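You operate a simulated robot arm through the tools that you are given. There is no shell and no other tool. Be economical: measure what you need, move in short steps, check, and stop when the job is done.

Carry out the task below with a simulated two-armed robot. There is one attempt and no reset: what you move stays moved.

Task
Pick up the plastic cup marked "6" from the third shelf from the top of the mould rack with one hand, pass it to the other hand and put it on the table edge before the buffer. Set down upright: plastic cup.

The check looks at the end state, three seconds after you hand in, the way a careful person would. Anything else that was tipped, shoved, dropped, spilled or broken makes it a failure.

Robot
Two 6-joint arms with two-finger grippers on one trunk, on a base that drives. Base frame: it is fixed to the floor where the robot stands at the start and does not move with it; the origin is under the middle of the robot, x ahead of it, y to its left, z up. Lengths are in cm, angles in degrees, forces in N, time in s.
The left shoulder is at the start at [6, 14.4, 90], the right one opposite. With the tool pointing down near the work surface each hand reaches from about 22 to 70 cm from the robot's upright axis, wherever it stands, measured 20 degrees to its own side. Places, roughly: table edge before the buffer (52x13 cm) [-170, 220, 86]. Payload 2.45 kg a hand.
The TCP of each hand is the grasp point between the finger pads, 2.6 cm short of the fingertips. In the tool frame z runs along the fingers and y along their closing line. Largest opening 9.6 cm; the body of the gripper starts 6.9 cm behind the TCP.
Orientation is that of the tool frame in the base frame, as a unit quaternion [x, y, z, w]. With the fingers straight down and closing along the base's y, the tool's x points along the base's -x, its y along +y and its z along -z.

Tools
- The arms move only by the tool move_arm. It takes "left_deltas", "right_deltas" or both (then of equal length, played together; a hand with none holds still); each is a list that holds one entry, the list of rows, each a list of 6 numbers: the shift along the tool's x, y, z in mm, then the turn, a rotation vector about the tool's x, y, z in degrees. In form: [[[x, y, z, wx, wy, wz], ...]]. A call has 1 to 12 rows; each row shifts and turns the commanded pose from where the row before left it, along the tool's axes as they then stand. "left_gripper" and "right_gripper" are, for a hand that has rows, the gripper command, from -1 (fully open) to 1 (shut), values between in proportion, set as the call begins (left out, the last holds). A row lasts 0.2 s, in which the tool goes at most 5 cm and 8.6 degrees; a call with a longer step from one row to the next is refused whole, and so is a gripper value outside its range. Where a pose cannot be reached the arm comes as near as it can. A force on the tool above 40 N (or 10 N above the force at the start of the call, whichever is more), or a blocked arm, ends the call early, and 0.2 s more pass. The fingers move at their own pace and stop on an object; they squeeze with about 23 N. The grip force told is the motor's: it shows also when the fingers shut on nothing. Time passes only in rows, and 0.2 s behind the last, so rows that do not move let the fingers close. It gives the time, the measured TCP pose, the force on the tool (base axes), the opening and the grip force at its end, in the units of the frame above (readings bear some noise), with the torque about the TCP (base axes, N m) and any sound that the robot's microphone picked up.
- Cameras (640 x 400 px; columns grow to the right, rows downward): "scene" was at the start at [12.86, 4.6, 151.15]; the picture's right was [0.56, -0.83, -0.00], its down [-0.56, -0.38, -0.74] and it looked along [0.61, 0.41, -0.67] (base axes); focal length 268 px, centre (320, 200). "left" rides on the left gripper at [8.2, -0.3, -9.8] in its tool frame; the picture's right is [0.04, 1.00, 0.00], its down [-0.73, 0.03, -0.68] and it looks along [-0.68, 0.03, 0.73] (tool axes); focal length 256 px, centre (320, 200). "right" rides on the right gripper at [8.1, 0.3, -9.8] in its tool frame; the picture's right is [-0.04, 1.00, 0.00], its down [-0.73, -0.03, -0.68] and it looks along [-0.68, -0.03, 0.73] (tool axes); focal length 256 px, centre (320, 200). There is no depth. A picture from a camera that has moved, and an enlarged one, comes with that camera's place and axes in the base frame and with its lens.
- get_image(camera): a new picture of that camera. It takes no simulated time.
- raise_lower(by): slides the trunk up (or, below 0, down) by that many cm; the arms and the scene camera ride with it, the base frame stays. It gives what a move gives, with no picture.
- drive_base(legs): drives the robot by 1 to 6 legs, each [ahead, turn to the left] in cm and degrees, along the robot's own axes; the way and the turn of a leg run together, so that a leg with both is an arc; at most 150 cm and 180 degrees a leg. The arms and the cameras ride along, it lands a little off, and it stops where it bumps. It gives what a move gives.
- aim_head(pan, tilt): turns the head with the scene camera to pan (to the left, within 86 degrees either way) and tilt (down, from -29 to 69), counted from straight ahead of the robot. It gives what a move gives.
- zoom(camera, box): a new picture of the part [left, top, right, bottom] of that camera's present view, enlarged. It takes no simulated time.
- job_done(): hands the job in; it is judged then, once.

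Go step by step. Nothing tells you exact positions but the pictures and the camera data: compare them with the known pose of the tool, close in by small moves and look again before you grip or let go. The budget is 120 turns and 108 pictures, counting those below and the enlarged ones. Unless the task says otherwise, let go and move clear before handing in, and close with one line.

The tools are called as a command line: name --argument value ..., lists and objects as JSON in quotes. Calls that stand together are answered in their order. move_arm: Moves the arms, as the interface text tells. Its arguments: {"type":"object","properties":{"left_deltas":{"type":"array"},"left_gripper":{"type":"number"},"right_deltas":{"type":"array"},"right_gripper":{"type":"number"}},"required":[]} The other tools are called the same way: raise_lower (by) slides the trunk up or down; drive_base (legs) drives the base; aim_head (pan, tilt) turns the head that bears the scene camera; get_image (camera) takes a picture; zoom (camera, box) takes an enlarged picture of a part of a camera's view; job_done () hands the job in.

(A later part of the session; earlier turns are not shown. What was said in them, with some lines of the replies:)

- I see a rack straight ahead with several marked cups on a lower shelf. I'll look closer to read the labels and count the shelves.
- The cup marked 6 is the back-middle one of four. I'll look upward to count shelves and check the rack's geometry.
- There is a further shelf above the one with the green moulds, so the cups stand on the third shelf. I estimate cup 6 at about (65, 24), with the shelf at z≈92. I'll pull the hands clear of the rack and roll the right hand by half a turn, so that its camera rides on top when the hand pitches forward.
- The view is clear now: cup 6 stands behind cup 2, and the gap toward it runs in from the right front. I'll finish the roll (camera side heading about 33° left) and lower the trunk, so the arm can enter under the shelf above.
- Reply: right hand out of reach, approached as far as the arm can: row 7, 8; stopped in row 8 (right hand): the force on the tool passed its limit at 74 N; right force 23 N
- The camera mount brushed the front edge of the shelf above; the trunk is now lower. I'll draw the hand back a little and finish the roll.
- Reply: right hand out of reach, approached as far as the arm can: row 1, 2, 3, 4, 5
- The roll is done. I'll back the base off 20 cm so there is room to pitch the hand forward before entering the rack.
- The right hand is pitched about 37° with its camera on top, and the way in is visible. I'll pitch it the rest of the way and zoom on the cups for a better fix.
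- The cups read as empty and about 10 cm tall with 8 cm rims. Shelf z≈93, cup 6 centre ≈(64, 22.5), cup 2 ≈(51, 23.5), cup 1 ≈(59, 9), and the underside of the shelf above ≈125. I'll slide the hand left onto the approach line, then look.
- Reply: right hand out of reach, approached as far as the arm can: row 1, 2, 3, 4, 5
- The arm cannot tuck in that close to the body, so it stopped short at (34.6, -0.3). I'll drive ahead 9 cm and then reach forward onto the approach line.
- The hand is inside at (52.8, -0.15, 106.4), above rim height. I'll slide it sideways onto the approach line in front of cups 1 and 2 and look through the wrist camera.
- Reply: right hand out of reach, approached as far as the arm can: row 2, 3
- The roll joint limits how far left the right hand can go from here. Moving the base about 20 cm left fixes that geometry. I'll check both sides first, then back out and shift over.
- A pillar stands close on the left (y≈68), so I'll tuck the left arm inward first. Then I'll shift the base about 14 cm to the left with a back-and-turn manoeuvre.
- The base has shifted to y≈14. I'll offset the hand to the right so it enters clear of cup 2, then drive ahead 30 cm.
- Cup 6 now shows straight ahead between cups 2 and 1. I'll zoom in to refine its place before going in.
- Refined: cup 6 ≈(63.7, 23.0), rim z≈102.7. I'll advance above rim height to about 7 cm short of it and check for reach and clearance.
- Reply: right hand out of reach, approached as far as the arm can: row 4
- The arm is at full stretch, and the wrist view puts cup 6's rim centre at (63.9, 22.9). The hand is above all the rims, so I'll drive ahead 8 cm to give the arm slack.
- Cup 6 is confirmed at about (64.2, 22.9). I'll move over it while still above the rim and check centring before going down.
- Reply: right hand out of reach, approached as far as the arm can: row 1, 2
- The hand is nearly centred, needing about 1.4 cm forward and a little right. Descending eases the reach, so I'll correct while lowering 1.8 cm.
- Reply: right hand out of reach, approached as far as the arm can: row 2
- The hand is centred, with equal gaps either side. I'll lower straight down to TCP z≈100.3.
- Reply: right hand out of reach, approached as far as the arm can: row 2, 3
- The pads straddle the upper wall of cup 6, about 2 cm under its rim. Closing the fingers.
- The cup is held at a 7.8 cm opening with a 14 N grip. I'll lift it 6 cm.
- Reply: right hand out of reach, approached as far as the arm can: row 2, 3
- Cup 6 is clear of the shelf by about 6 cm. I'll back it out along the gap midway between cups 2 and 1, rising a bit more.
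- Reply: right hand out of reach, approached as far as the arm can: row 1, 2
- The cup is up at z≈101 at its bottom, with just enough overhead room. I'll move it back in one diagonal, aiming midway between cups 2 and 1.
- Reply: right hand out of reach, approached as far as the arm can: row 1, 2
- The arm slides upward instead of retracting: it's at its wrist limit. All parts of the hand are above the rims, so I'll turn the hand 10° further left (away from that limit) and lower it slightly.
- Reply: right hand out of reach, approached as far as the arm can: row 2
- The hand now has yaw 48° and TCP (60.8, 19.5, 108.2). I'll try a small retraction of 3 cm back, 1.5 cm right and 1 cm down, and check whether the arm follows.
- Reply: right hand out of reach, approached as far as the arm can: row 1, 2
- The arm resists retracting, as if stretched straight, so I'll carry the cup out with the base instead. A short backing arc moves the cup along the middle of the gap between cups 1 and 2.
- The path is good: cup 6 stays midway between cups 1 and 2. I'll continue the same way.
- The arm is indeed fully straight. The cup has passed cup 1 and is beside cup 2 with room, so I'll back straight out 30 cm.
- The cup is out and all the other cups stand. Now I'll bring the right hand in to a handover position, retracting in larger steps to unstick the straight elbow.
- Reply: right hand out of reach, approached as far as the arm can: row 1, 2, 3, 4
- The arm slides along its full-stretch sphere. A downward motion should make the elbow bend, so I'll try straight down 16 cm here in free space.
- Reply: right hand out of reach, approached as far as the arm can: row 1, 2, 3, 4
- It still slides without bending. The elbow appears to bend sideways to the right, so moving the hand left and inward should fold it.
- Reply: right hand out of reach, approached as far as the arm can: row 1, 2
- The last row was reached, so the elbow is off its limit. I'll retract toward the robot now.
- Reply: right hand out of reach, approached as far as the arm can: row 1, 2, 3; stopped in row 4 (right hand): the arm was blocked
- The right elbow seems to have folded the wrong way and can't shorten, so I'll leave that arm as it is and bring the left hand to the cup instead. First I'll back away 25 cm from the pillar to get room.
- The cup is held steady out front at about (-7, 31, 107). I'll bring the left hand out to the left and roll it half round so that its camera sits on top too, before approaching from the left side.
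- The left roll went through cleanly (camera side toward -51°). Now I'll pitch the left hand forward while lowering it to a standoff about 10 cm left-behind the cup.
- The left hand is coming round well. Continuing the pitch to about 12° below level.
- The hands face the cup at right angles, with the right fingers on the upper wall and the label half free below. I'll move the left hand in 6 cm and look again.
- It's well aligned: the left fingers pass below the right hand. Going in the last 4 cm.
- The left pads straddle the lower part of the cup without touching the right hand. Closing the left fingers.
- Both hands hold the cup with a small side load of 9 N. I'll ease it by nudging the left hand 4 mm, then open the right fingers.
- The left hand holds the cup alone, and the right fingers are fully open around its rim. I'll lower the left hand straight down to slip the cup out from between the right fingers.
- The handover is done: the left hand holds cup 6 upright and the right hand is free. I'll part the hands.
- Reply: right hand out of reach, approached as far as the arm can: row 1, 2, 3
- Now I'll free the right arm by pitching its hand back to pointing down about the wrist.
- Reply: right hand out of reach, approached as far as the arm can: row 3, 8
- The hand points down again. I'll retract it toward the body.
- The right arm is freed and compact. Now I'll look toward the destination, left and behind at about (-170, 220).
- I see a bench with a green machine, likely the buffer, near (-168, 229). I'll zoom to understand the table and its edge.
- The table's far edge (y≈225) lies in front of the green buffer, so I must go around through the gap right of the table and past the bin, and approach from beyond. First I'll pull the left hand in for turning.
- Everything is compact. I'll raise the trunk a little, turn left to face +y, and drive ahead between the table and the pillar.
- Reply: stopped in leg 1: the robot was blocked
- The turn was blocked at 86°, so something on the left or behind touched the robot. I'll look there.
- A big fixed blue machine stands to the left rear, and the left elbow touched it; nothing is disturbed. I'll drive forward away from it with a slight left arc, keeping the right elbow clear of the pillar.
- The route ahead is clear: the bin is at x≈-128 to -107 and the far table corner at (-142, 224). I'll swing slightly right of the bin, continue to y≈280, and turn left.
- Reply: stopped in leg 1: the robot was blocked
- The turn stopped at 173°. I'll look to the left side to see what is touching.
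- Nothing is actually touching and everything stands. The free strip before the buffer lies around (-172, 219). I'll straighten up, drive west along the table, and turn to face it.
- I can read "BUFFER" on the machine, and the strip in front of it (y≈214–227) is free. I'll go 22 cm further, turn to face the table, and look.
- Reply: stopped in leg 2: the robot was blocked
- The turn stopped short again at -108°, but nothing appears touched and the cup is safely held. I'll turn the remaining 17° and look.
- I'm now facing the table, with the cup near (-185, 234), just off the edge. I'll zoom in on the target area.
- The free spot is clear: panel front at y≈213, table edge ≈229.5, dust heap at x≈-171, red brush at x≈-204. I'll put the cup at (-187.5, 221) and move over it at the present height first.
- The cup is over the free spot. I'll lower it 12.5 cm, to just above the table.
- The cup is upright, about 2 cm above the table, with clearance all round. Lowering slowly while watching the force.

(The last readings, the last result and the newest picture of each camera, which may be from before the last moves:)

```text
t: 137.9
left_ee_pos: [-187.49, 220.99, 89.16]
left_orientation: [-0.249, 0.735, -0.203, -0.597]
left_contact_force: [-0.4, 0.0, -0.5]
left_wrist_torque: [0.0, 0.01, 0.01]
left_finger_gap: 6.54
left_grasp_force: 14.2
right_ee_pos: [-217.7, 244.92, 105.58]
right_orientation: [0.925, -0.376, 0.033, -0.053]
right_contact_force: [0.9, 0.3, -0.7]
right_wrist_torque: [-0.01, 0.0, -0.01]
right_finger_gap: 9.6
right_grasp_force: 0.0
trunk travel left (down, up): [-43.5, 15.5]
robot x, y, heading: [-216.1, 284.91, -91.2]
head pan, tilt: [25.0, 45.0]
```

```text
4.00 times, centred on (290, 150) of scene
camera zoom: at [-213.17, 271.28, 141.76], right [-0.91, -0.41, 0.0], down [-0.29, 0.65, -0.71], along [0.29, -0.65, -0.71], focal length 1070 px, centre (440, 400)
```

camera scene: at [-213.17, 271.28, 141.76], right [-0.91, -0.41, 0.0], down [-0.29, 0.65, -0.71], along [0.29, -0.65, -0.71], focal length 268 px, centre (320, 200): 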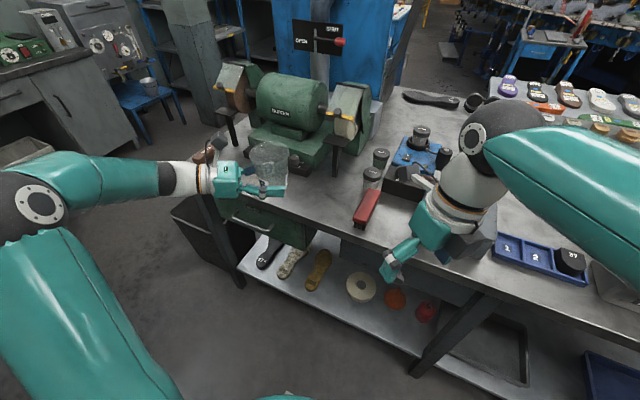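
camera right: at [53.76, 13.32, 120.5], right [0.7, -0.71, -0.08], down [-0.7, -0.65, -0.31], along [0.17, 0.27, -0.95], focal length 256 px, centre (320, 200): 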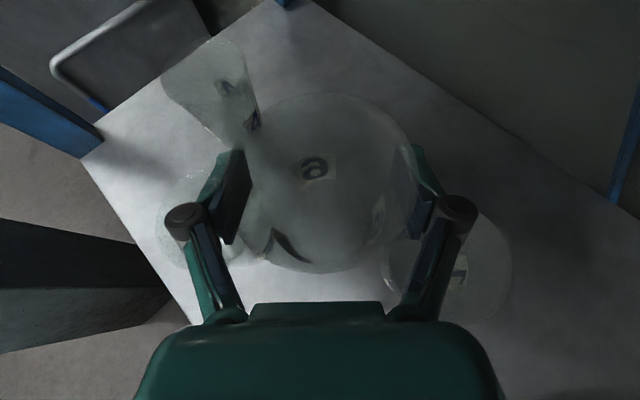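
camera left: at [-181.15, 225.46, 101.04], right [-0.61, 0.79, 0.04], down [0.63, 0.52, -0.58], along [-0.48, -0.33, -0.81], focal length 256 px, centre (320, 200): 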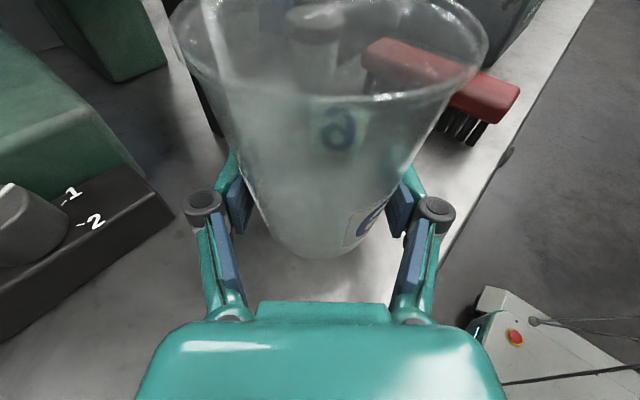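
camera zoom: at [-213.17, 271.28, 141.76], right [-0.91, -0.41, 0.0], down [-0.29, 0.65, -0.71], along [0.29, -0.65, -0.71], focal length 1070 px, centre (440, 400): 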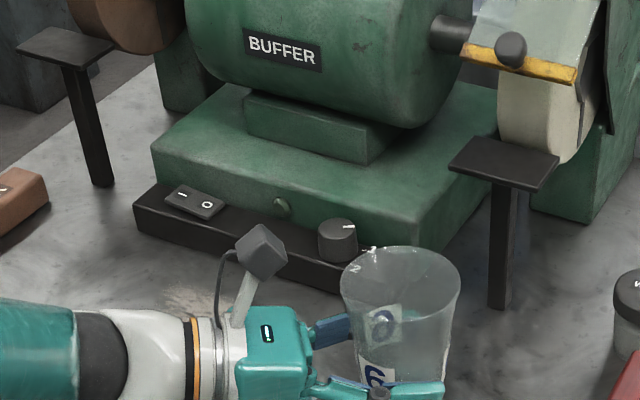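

No contact yet. Going on in 2 mm steps.

move_arm --left_deltas '[[[-2, 0, 0.4, 0, 0, 0], [0, 0, 0, 0, 0, 0]]]'

move_arm --left_deltas '[[[-2, 0, 0.4, 0, 0, 0], [0, 0, 0, 0, 0, 0]]]'

move_arm --left_deltas '[[[-1.5, 0, 0.3, 0, 0, 0], [0, 0, 0, 0, 0, 0]]]'

```text
t: 138.5
left_ee_pos: [-187.45, 220.92, 89.03]
left_orientation: [-0.249, 0.736, -0.202, -0.596]
left_contact_force: [-0.8, -1.0, 0.1]
left_wrist_torque: [-0.03, 0.04, -0.03]
left_finger_gap: 6.56
left_grasp_force: 13.9
right_ee_pos: [-217.67, 244.84, 105.56]
right_orientation: [0.925, -0.376, 0.033, -0.054]
right_contact_force: [-1.2, 0.2, 1.3]
right_wrist_torque: [0.01, -0.03, -0.05]
right_finger_gap: 9.61
right_grasp_force: 0.0
trunk travel left (down, up): [-43.5, 15.5]
robot x, y, heading: [-216.45, 284.72, -91.1]
head pan, tilt: [25.0, 45.0]
```

```text
t: 139.1
left_ee_pos: [-187.48, 220.84, 89.01]
left_orientation: [-0.249, 0.735, -0.204, -0.597]
left_contact_force: [4.3, -1.7, 10.2]
left_wrist_torque: [0.59, -0.69, -0.37]
left_finger_gap: 6.54
left_grasp_force: 14.0
right_ee_pos: [-217.74, 245.02, 105.65]
right_orientation: [0.924, -0.376, 0.034, -0.053]
right_contact_force: [-0.3, 1.0, 0.4]
right_wrist_torque: [0.0, 0.0, -0.03]
right_finger_gap: 9.61
right_grasp_force: 0.1
trunk travel left (down, up): [-43.5, 15.5]
robot x, y, heading: [-215.92, 285.17, -90.9]
head pan, tilt: [25.0, 45.0]
```

```text
t: 139.7
left_ee_pos: [-187.46, 220.97, 89.03]
left_orientation: [-0.247, 0.735, -0.204, -0.598]
left_contact_force: [7.3, 0.7, 20.4]
left_wrist_torque: [1.34, -1.41, -0.49]
left_finger_gap: 6.57
left_grasp_force: 14.0
right_ee_pos: [-217.66, 245.14, 105.78]
right_orientation: [0.925, -0.376, 0.033, -0.054]
right_contact_force: [-0.2, -0.4, 0.5]
right_wrist_torque: [0.02, 0.01, -0.02]
right_finger_gap: 9.61
right_grasp_force: 0.0
trunk travel left (down, up): [-43.5, 15.5]
robot x, y, heading: [-216.07, 284.77, -91.1]
head pan, tilt: [25.0, 45.0]
```

The upward 20 N with its torque shows the gripper's underside touching near the table edge, about 9 cm behind the cup, rather than the cup base. I'll raise slightly, pitch the hand 4° more downward to lift its rear, and lower again.

move_arm --left_deltas '[[[6, 0, -1.2, 0, 0, 0], [0, 0, 0, 0, -2, 0], [0, 0, 0, 0, -2, 0], [0, 0, 0, 0, 0, 0]]]'

move_arm --left_deltas '[[[-3, 0, 0.8, 0, 0, 0], [0, 0, 0, 0, 0, 0]]]'

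move_arm --left_deltas '[[[-2, 0, 0.5, 0, 0, 0], [0, 0, 0, 0, 0, 0]]]'

get_image --camera "left"

```text
t: 140.7
left_ee_pos: [-187.77, 220.98, 89.28]
left_orientation: [-0.256, 0.756, -0.194, -0.571]
left_contact_force: [0.3, 0.3, 0.0]
left_wrist_torque: [0.03, 0.02, 0.03]
left_finger_gap: 6.56
left_grasp_force: 14.1
right_ee_pos: [-217.71, 244.89, 105.61]
right_orientation: [0.925, -0.375, 0.033, -0.053]
right_contact_force: [0.0, 0.5, -0.1]
right_wrist_torque: [-0.02, 0.0, 0.03]
right_finger_gap: 9.6
right_grasp_force: 0.1
trunk travel left (down, up): [-43.5, 15.5]
robot x, y, heading: [-216.23, 284.83, -91.1]
head pan, tilt: [25.0, 45.0]
```

```text
t: 141.3
left_ee_pos: [-187.45, 220.82, 89.03]
left_orientation: [-0.256, 0.756, -0.193, -0.571]
left_contact_force: [0.2, -0.6, 0.5]
left_wrist_torque: [0.0, 0.0, 0.04]
left_finger_gap: 6.53
left_grasp_force: 13.5
right_ee_pos: [-217.64, 244.95, 105.49]
right_orientation: [0.924, -0.377, 0.033, -0.054]
right_contact_force: [-0.4, 0.2, -0.1]
right_wrist_torque: [0.0, 0.02, 0.03]
right_finger_gap: 9.58
right_grasp_force: 0.0
trunk travel left (down, up): [-43.5, 15.5]
robot x, y, heading: [-216.19, 284.91, -91.2]
head pan, tilt: [25.0, 45.0]
```

```text
t: 141.9
left_ee_pos: [-187.41, 220.91, 88.78]
left_orientation: [-0.255, 0.756, -0.193, -0.571]
left_contact_force: [-0.1, -0.9, 0.0]
left_wrist_torque: [-0.01, 0.01, 0.03]
left_finger_gap: 6.52
left_grasp_force: 13.6
right_ee_pos: [-217.67, 244.96, 105.69]
right_orientation: [0.925, -0.376, 0.033, -0.053]
right_contact_force: [-0.6, 0.7, -0.8]
right_wrist_torque: [0.0, 0.03, 0.03]
right_finger_gap: 9.6
right_grasp_force: 0.2
trunk travel left (down, up): [-43.5, 15.5]
robot x, y, heading: [-216.29, 284.99, -90.7]
head pan, tilt: [25.0, 45.0]
```

```text
20 pictures are left
camera left: at [-181.62, 225.01, 99.35], right [-0.62, 0.79, 0.04], down [0.66, 0.54, -0.52], along [-0.43, -0.3, -0.85], focal length 256 px, centre (320, 200)
```

left: 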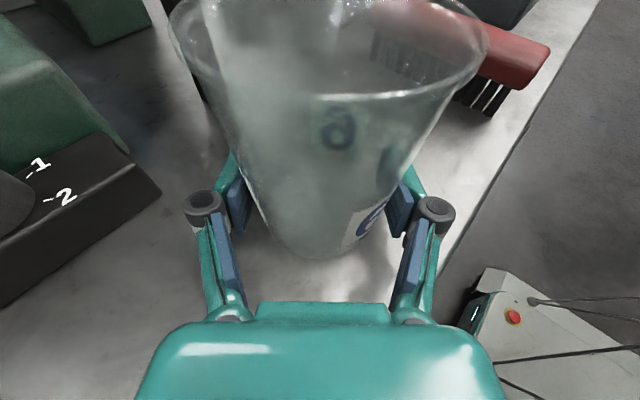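

No contact yet at 88.8. I'll continue in small steps.

move_arm --left_deltas '[[[-2, 0, 0.5, 0, 0, 0], [0, 0, 0, 0, 0, 0]]]'

move_arm --left_deltas '[[[-2, 0, 0.5, 0, 0, 0], [0, 0, 0, 0, 0, 0]]]'

zoom --camera "scene" --box '[250, 140, 370, 215]'

```text
t: 142.5
left_ee_pos: [-187.44, 221.08, 88.45]
left_orientation: [-0.257, 0.756, -0.194, -0.57]
left_contact_force: [-0.1, -0.2, 0.1]
left_wrist_torque: [-0.02, -0.02, 0.03]
left_finger_gap: 6.51
left_grasp_force: 14.1
right_ee_pos: [-217.81, 244.93, 105.57]
right_orientation: [0.924, -0.376, 0.032, -0.053]
right_contact_force: [0.6, -0.1, 0.4]
right_wrist_torque: [0.0, -0.01, 0.02]
right_finger_gap: 9.61
right_grasp_force: 0.1
trunk travel left (down, up): [-43.5, 15.5]
robot x, y, heading: [-216.4, 285.15, -91.0]
head pan, tilt: [25.0, 45.0]
```

```text
t: 143.1
left_ee_pos: [-187.44, 221.04, 88.5]
left_orientation: [-0.256, 0.756, -0.195, -0.571]
left_contact_force: [0.8, -2.0, 5.8]
left_wrist_torque: [-0.12, 0.1, 0.06]
left_finger_gap: 6.55
left_grasp_force: 13.8
right_ee_pos: [-217.82, 245.04, 105.59]
right_orientation: [0.925, -0.375, 0.032, -0.053]
right_contact_force: [-0.4, 0.2, -0.7]
right_wrist_torque: [0.0, -0.01, 0.0]
right_finger_gap: 9.58
right_grasp_force: 0.1
trunk travel left (down, up): [-43.5, 15.5]
robot x, y, heading: [-216.04, 284.93, -91.2]
head pan, tilt: [25.0, 45.0]
```

```text
5.33 times, centred on (310, 178) of scene
camera zoom: at [-213.18, 271.32, 141.77], right [-0.91, -0.41, 0.0], down [-0.29, 0.65, -0.71], along [0.29, -0.65, -0.71], focal length 1427 px, centre (373, 320)
```

zoom: 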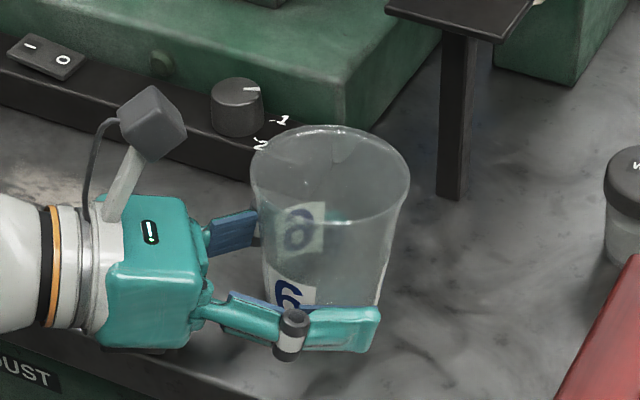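

The cup base now touches: 6 N upward, acting at the cup's own front edge. Releasing gently.

move_arm --left_deltas '[[[0, 0, 0, 0, 0, 0], [0, 0, 0, 0, 0, 0]]]' --left_gripper -0.5

move_arm --left_deltas '[[[0, 0, 0, 0, 0, 0], [0, 0, 0, 0, 0, 0], [0, 0, 0, 0, 0, 0]]]' --left_gripper -1

get_image --camera "left"

zoom --camera "scene" --box '[250, 140, 370, 215]'

```text
t: 143.7
left_ee_pos: [-187.5, 220.89, 88.41]
left_orientation: [-0.256, 0.756, -0.193, -0.57]
left_contact_force: [-0.1, 1.2, 0.7]
left_wrist_torque: [0.01, 0.02, 0.02]
left_finger_gap: 7.21
left_grasp_force: 0.1
right_ee_pos: [-217.86, 245.01, 105.57]
right_orientation: [0.925, -0.375, 0.033, -0.053]
right_contact_force: [-0.5, -0.5, 0.5]
right_wrist_torque: [0.02, 0.03, 0.0]
right_finger_gap: 9.62
right_grasp_force: 0.0
trunk travel left (down, up): [-43.5, 15.5]
robot x, y, heading: [-216.37, 284.95, -91.0]
head pan, tilt: [25.0, 45.0]
```

```text
t: 144.5
left_ee_pos: [-187.45, 220.89, 88.34]
left_orientation: [-0.256, 0.756, -0.193, -0.571]
left_contact_force: [0.7, 0.4, -0.4]
left_wrist_torque: [0.01, -0.03, 0.01]
left_finger_gap: 9.59
left_grasp_force: 0.0
right_ee_pos: [-217.75, 245.06, 105.65]
right_orientation: [0.925, -0.376, 0.033, -0.054]
right_contact_force: [-0.5, -0.5, -0.1]
right_wrist_torque: [-0.04, 0.0, 0.0]
right_finger_gap: 9.61
right_grasp_force: 0.1
trunk travel left (down, up): [-43.5, 15.5]
robot x, y, heading: [-216.31, 284.86, -91.0]
head pan, tilt: [25.0, 45.0]
```

```text
18 pictures are left
camera left: at [-181.65, 225.05, 98.95], right [-0.62, 0.79, 0.04], down [0.66, 0.54, -0.52], along [-0.43, -0.3, -0.85], focal length 256 px, centre (320, 200)
```

left: 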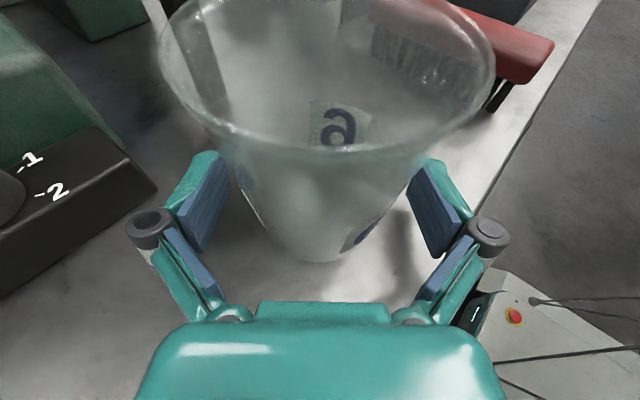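

```text
5.33 times, centred on (310, 178) of scene
camera zoom: at [-213.17, 271.28, 141.76], right [-0.91, -0.41, 0.0], down [-0.29, 0.65, -0.71], along [0.29, -0.65, -0.71], focal length 1427 px, centre (373, 320)
```

zoom: 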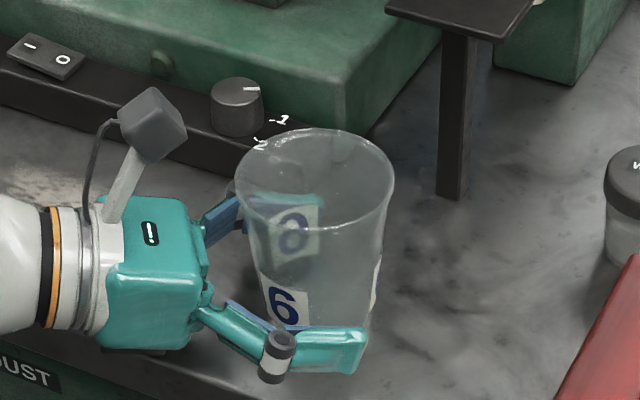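

The cup stands on its base by itself. I'll withdraw the left hand straight back along its fingers.

move_arm --left_deltas '[[[0, 0, -20, 0, 0, 0], [0, 0, -30, 0, 0, 0], [0, 0, -40, 0, 0, 0], [0, 0, -40, 0, 0, 0], [0, 0, 0, 0, 0, 0]]]'

zoom --camera "scene" --box '[210, 100, 370, 200]'

get_image --camera "left"

```text
t: 145.7
left_ee_pos: [-177.68, 228.55, 92.11]
left_orientation: [-0.256, 0.756, -0.194, -0.57]
left_contact_force: [0.3, -0.9, -0.2]
left_wrist_torque: [0.0, 0.01, -0.03]
left_finger_gap: 9.61
left_grasp_force: 0.0
right_ee_pos: [-217.72, 244.92, 105.75]
right_orientation: [0.924, -0.376, 0.033, -0.053]
right_contact_force: [0.5, 0.6, -0.1]
right_wrist_torque: [0.01, -0.03, 0.01]
right_finger_gap: 9.6
right_grasp_force: 0.0
trunk travel left (down, up): [-43.5, 15.5]
robot x, y, heading: [-216.14, 284.88, -91.1]
head pan, tilt: [25.0, 45.0]
```

```text
4.00 times, centred on (290, 150) of scene
camera zoom: at [-213.18, 271.25, 141.75], right [-0.91, -0.41, 0.0], down [-0.29, 0.65, -0.71], along [0.29, -0.65, -0.71], focal length 1070 px, centre (440, 400)
```

zoom: 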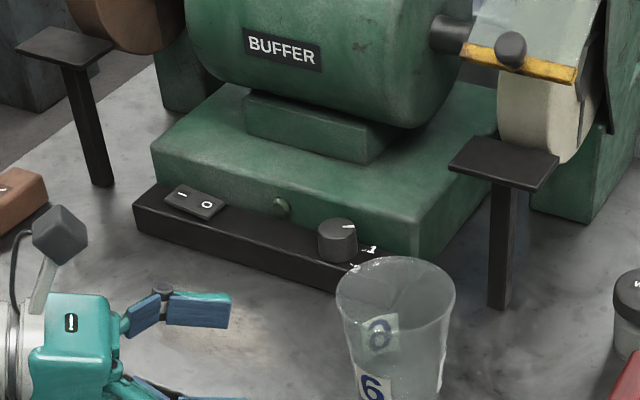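

```text
15 pictures are left
camera left: at [-171.86, 232.66, 102.64], right [-0.62, 0.79, 0.04], down [0.66, 0.54, -0.52], along [-0.43, -0.29, -0.85], focal length 256 px, centre (320, 200)
```

left: 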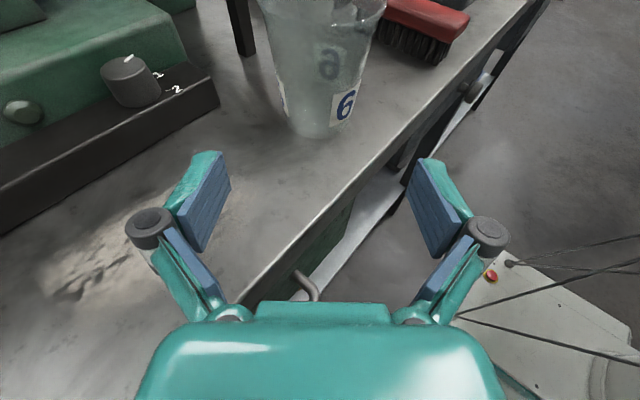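

The cup stands upright at about (-188, 221) on the strip before the buffer. I'll move the left hand fully clear and take a final look.

move_arm --left_deltas '[[[25, 0, -20, 0, 0, 0], [25, 0, -20, 0, 0, 0], [25, 0, -20, 0, 0, 0], [25, 0, -20, 0, 0, 0], [0, 0, 0, 0, 0, 0]]]'

get_image --camera "scene"

```text
t: 146.9
left_ee_pos: [-173.7, 231.22, 103.48]
left_orientation: [-0.257, 0.756, -0.194, -0.57]
left_contact_force: [-0.2, 0.8, -0.6]
left_wrist_torque: [-0.04, -0.01, 0.01]
left_finger_gap: 9.59
left_grasp_force: 0.0
right_ee_pos: [-217.8, 244.95, 105.64]
right_orientation: [0.924, -0.376, 0.033, -0.054]
right_contact_force: [0.4, -0.2, 0.1]
right_wrist_torque: [0.01, -0.02, 0.01]
right_finger_gap: 9.59
right_grasp_force: 0.1
trunk travel left (down, up): [-43.5, 15.5]
robot x, y, heading: [-216.39, 284.99, -91.1]
head pan, tilt: [25.0, 45.0]
```

```text
14 pictures are left
camera scene: at [-213.17, 271.27, 141.75], right [-0.91, -0.41, 0.0], down [-0.29, 0.65, -0.71], along [0.29, -0.65, -0.71], focal length 268 px, centre (320, 200)
```

scene: 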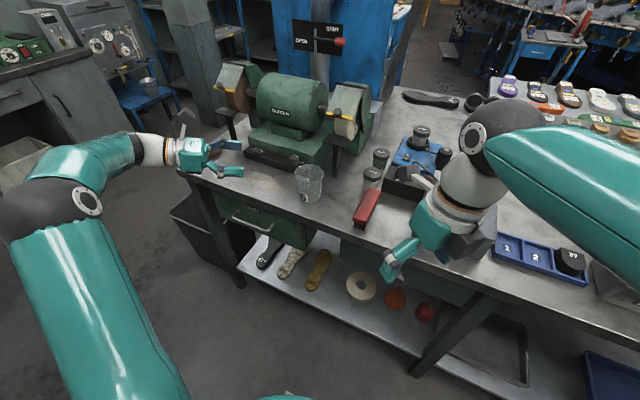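

Cup 6 stands upright and alone on the table edge before the buffer. Both hands are clear and nothing else is disturbed, so I'm handing in.

job_done

```text
The job is handed in.
```

The cup marked "6" was taken from the third shelf with the right hand and passed to the left. It now stands upright on the table edge before the buffer.
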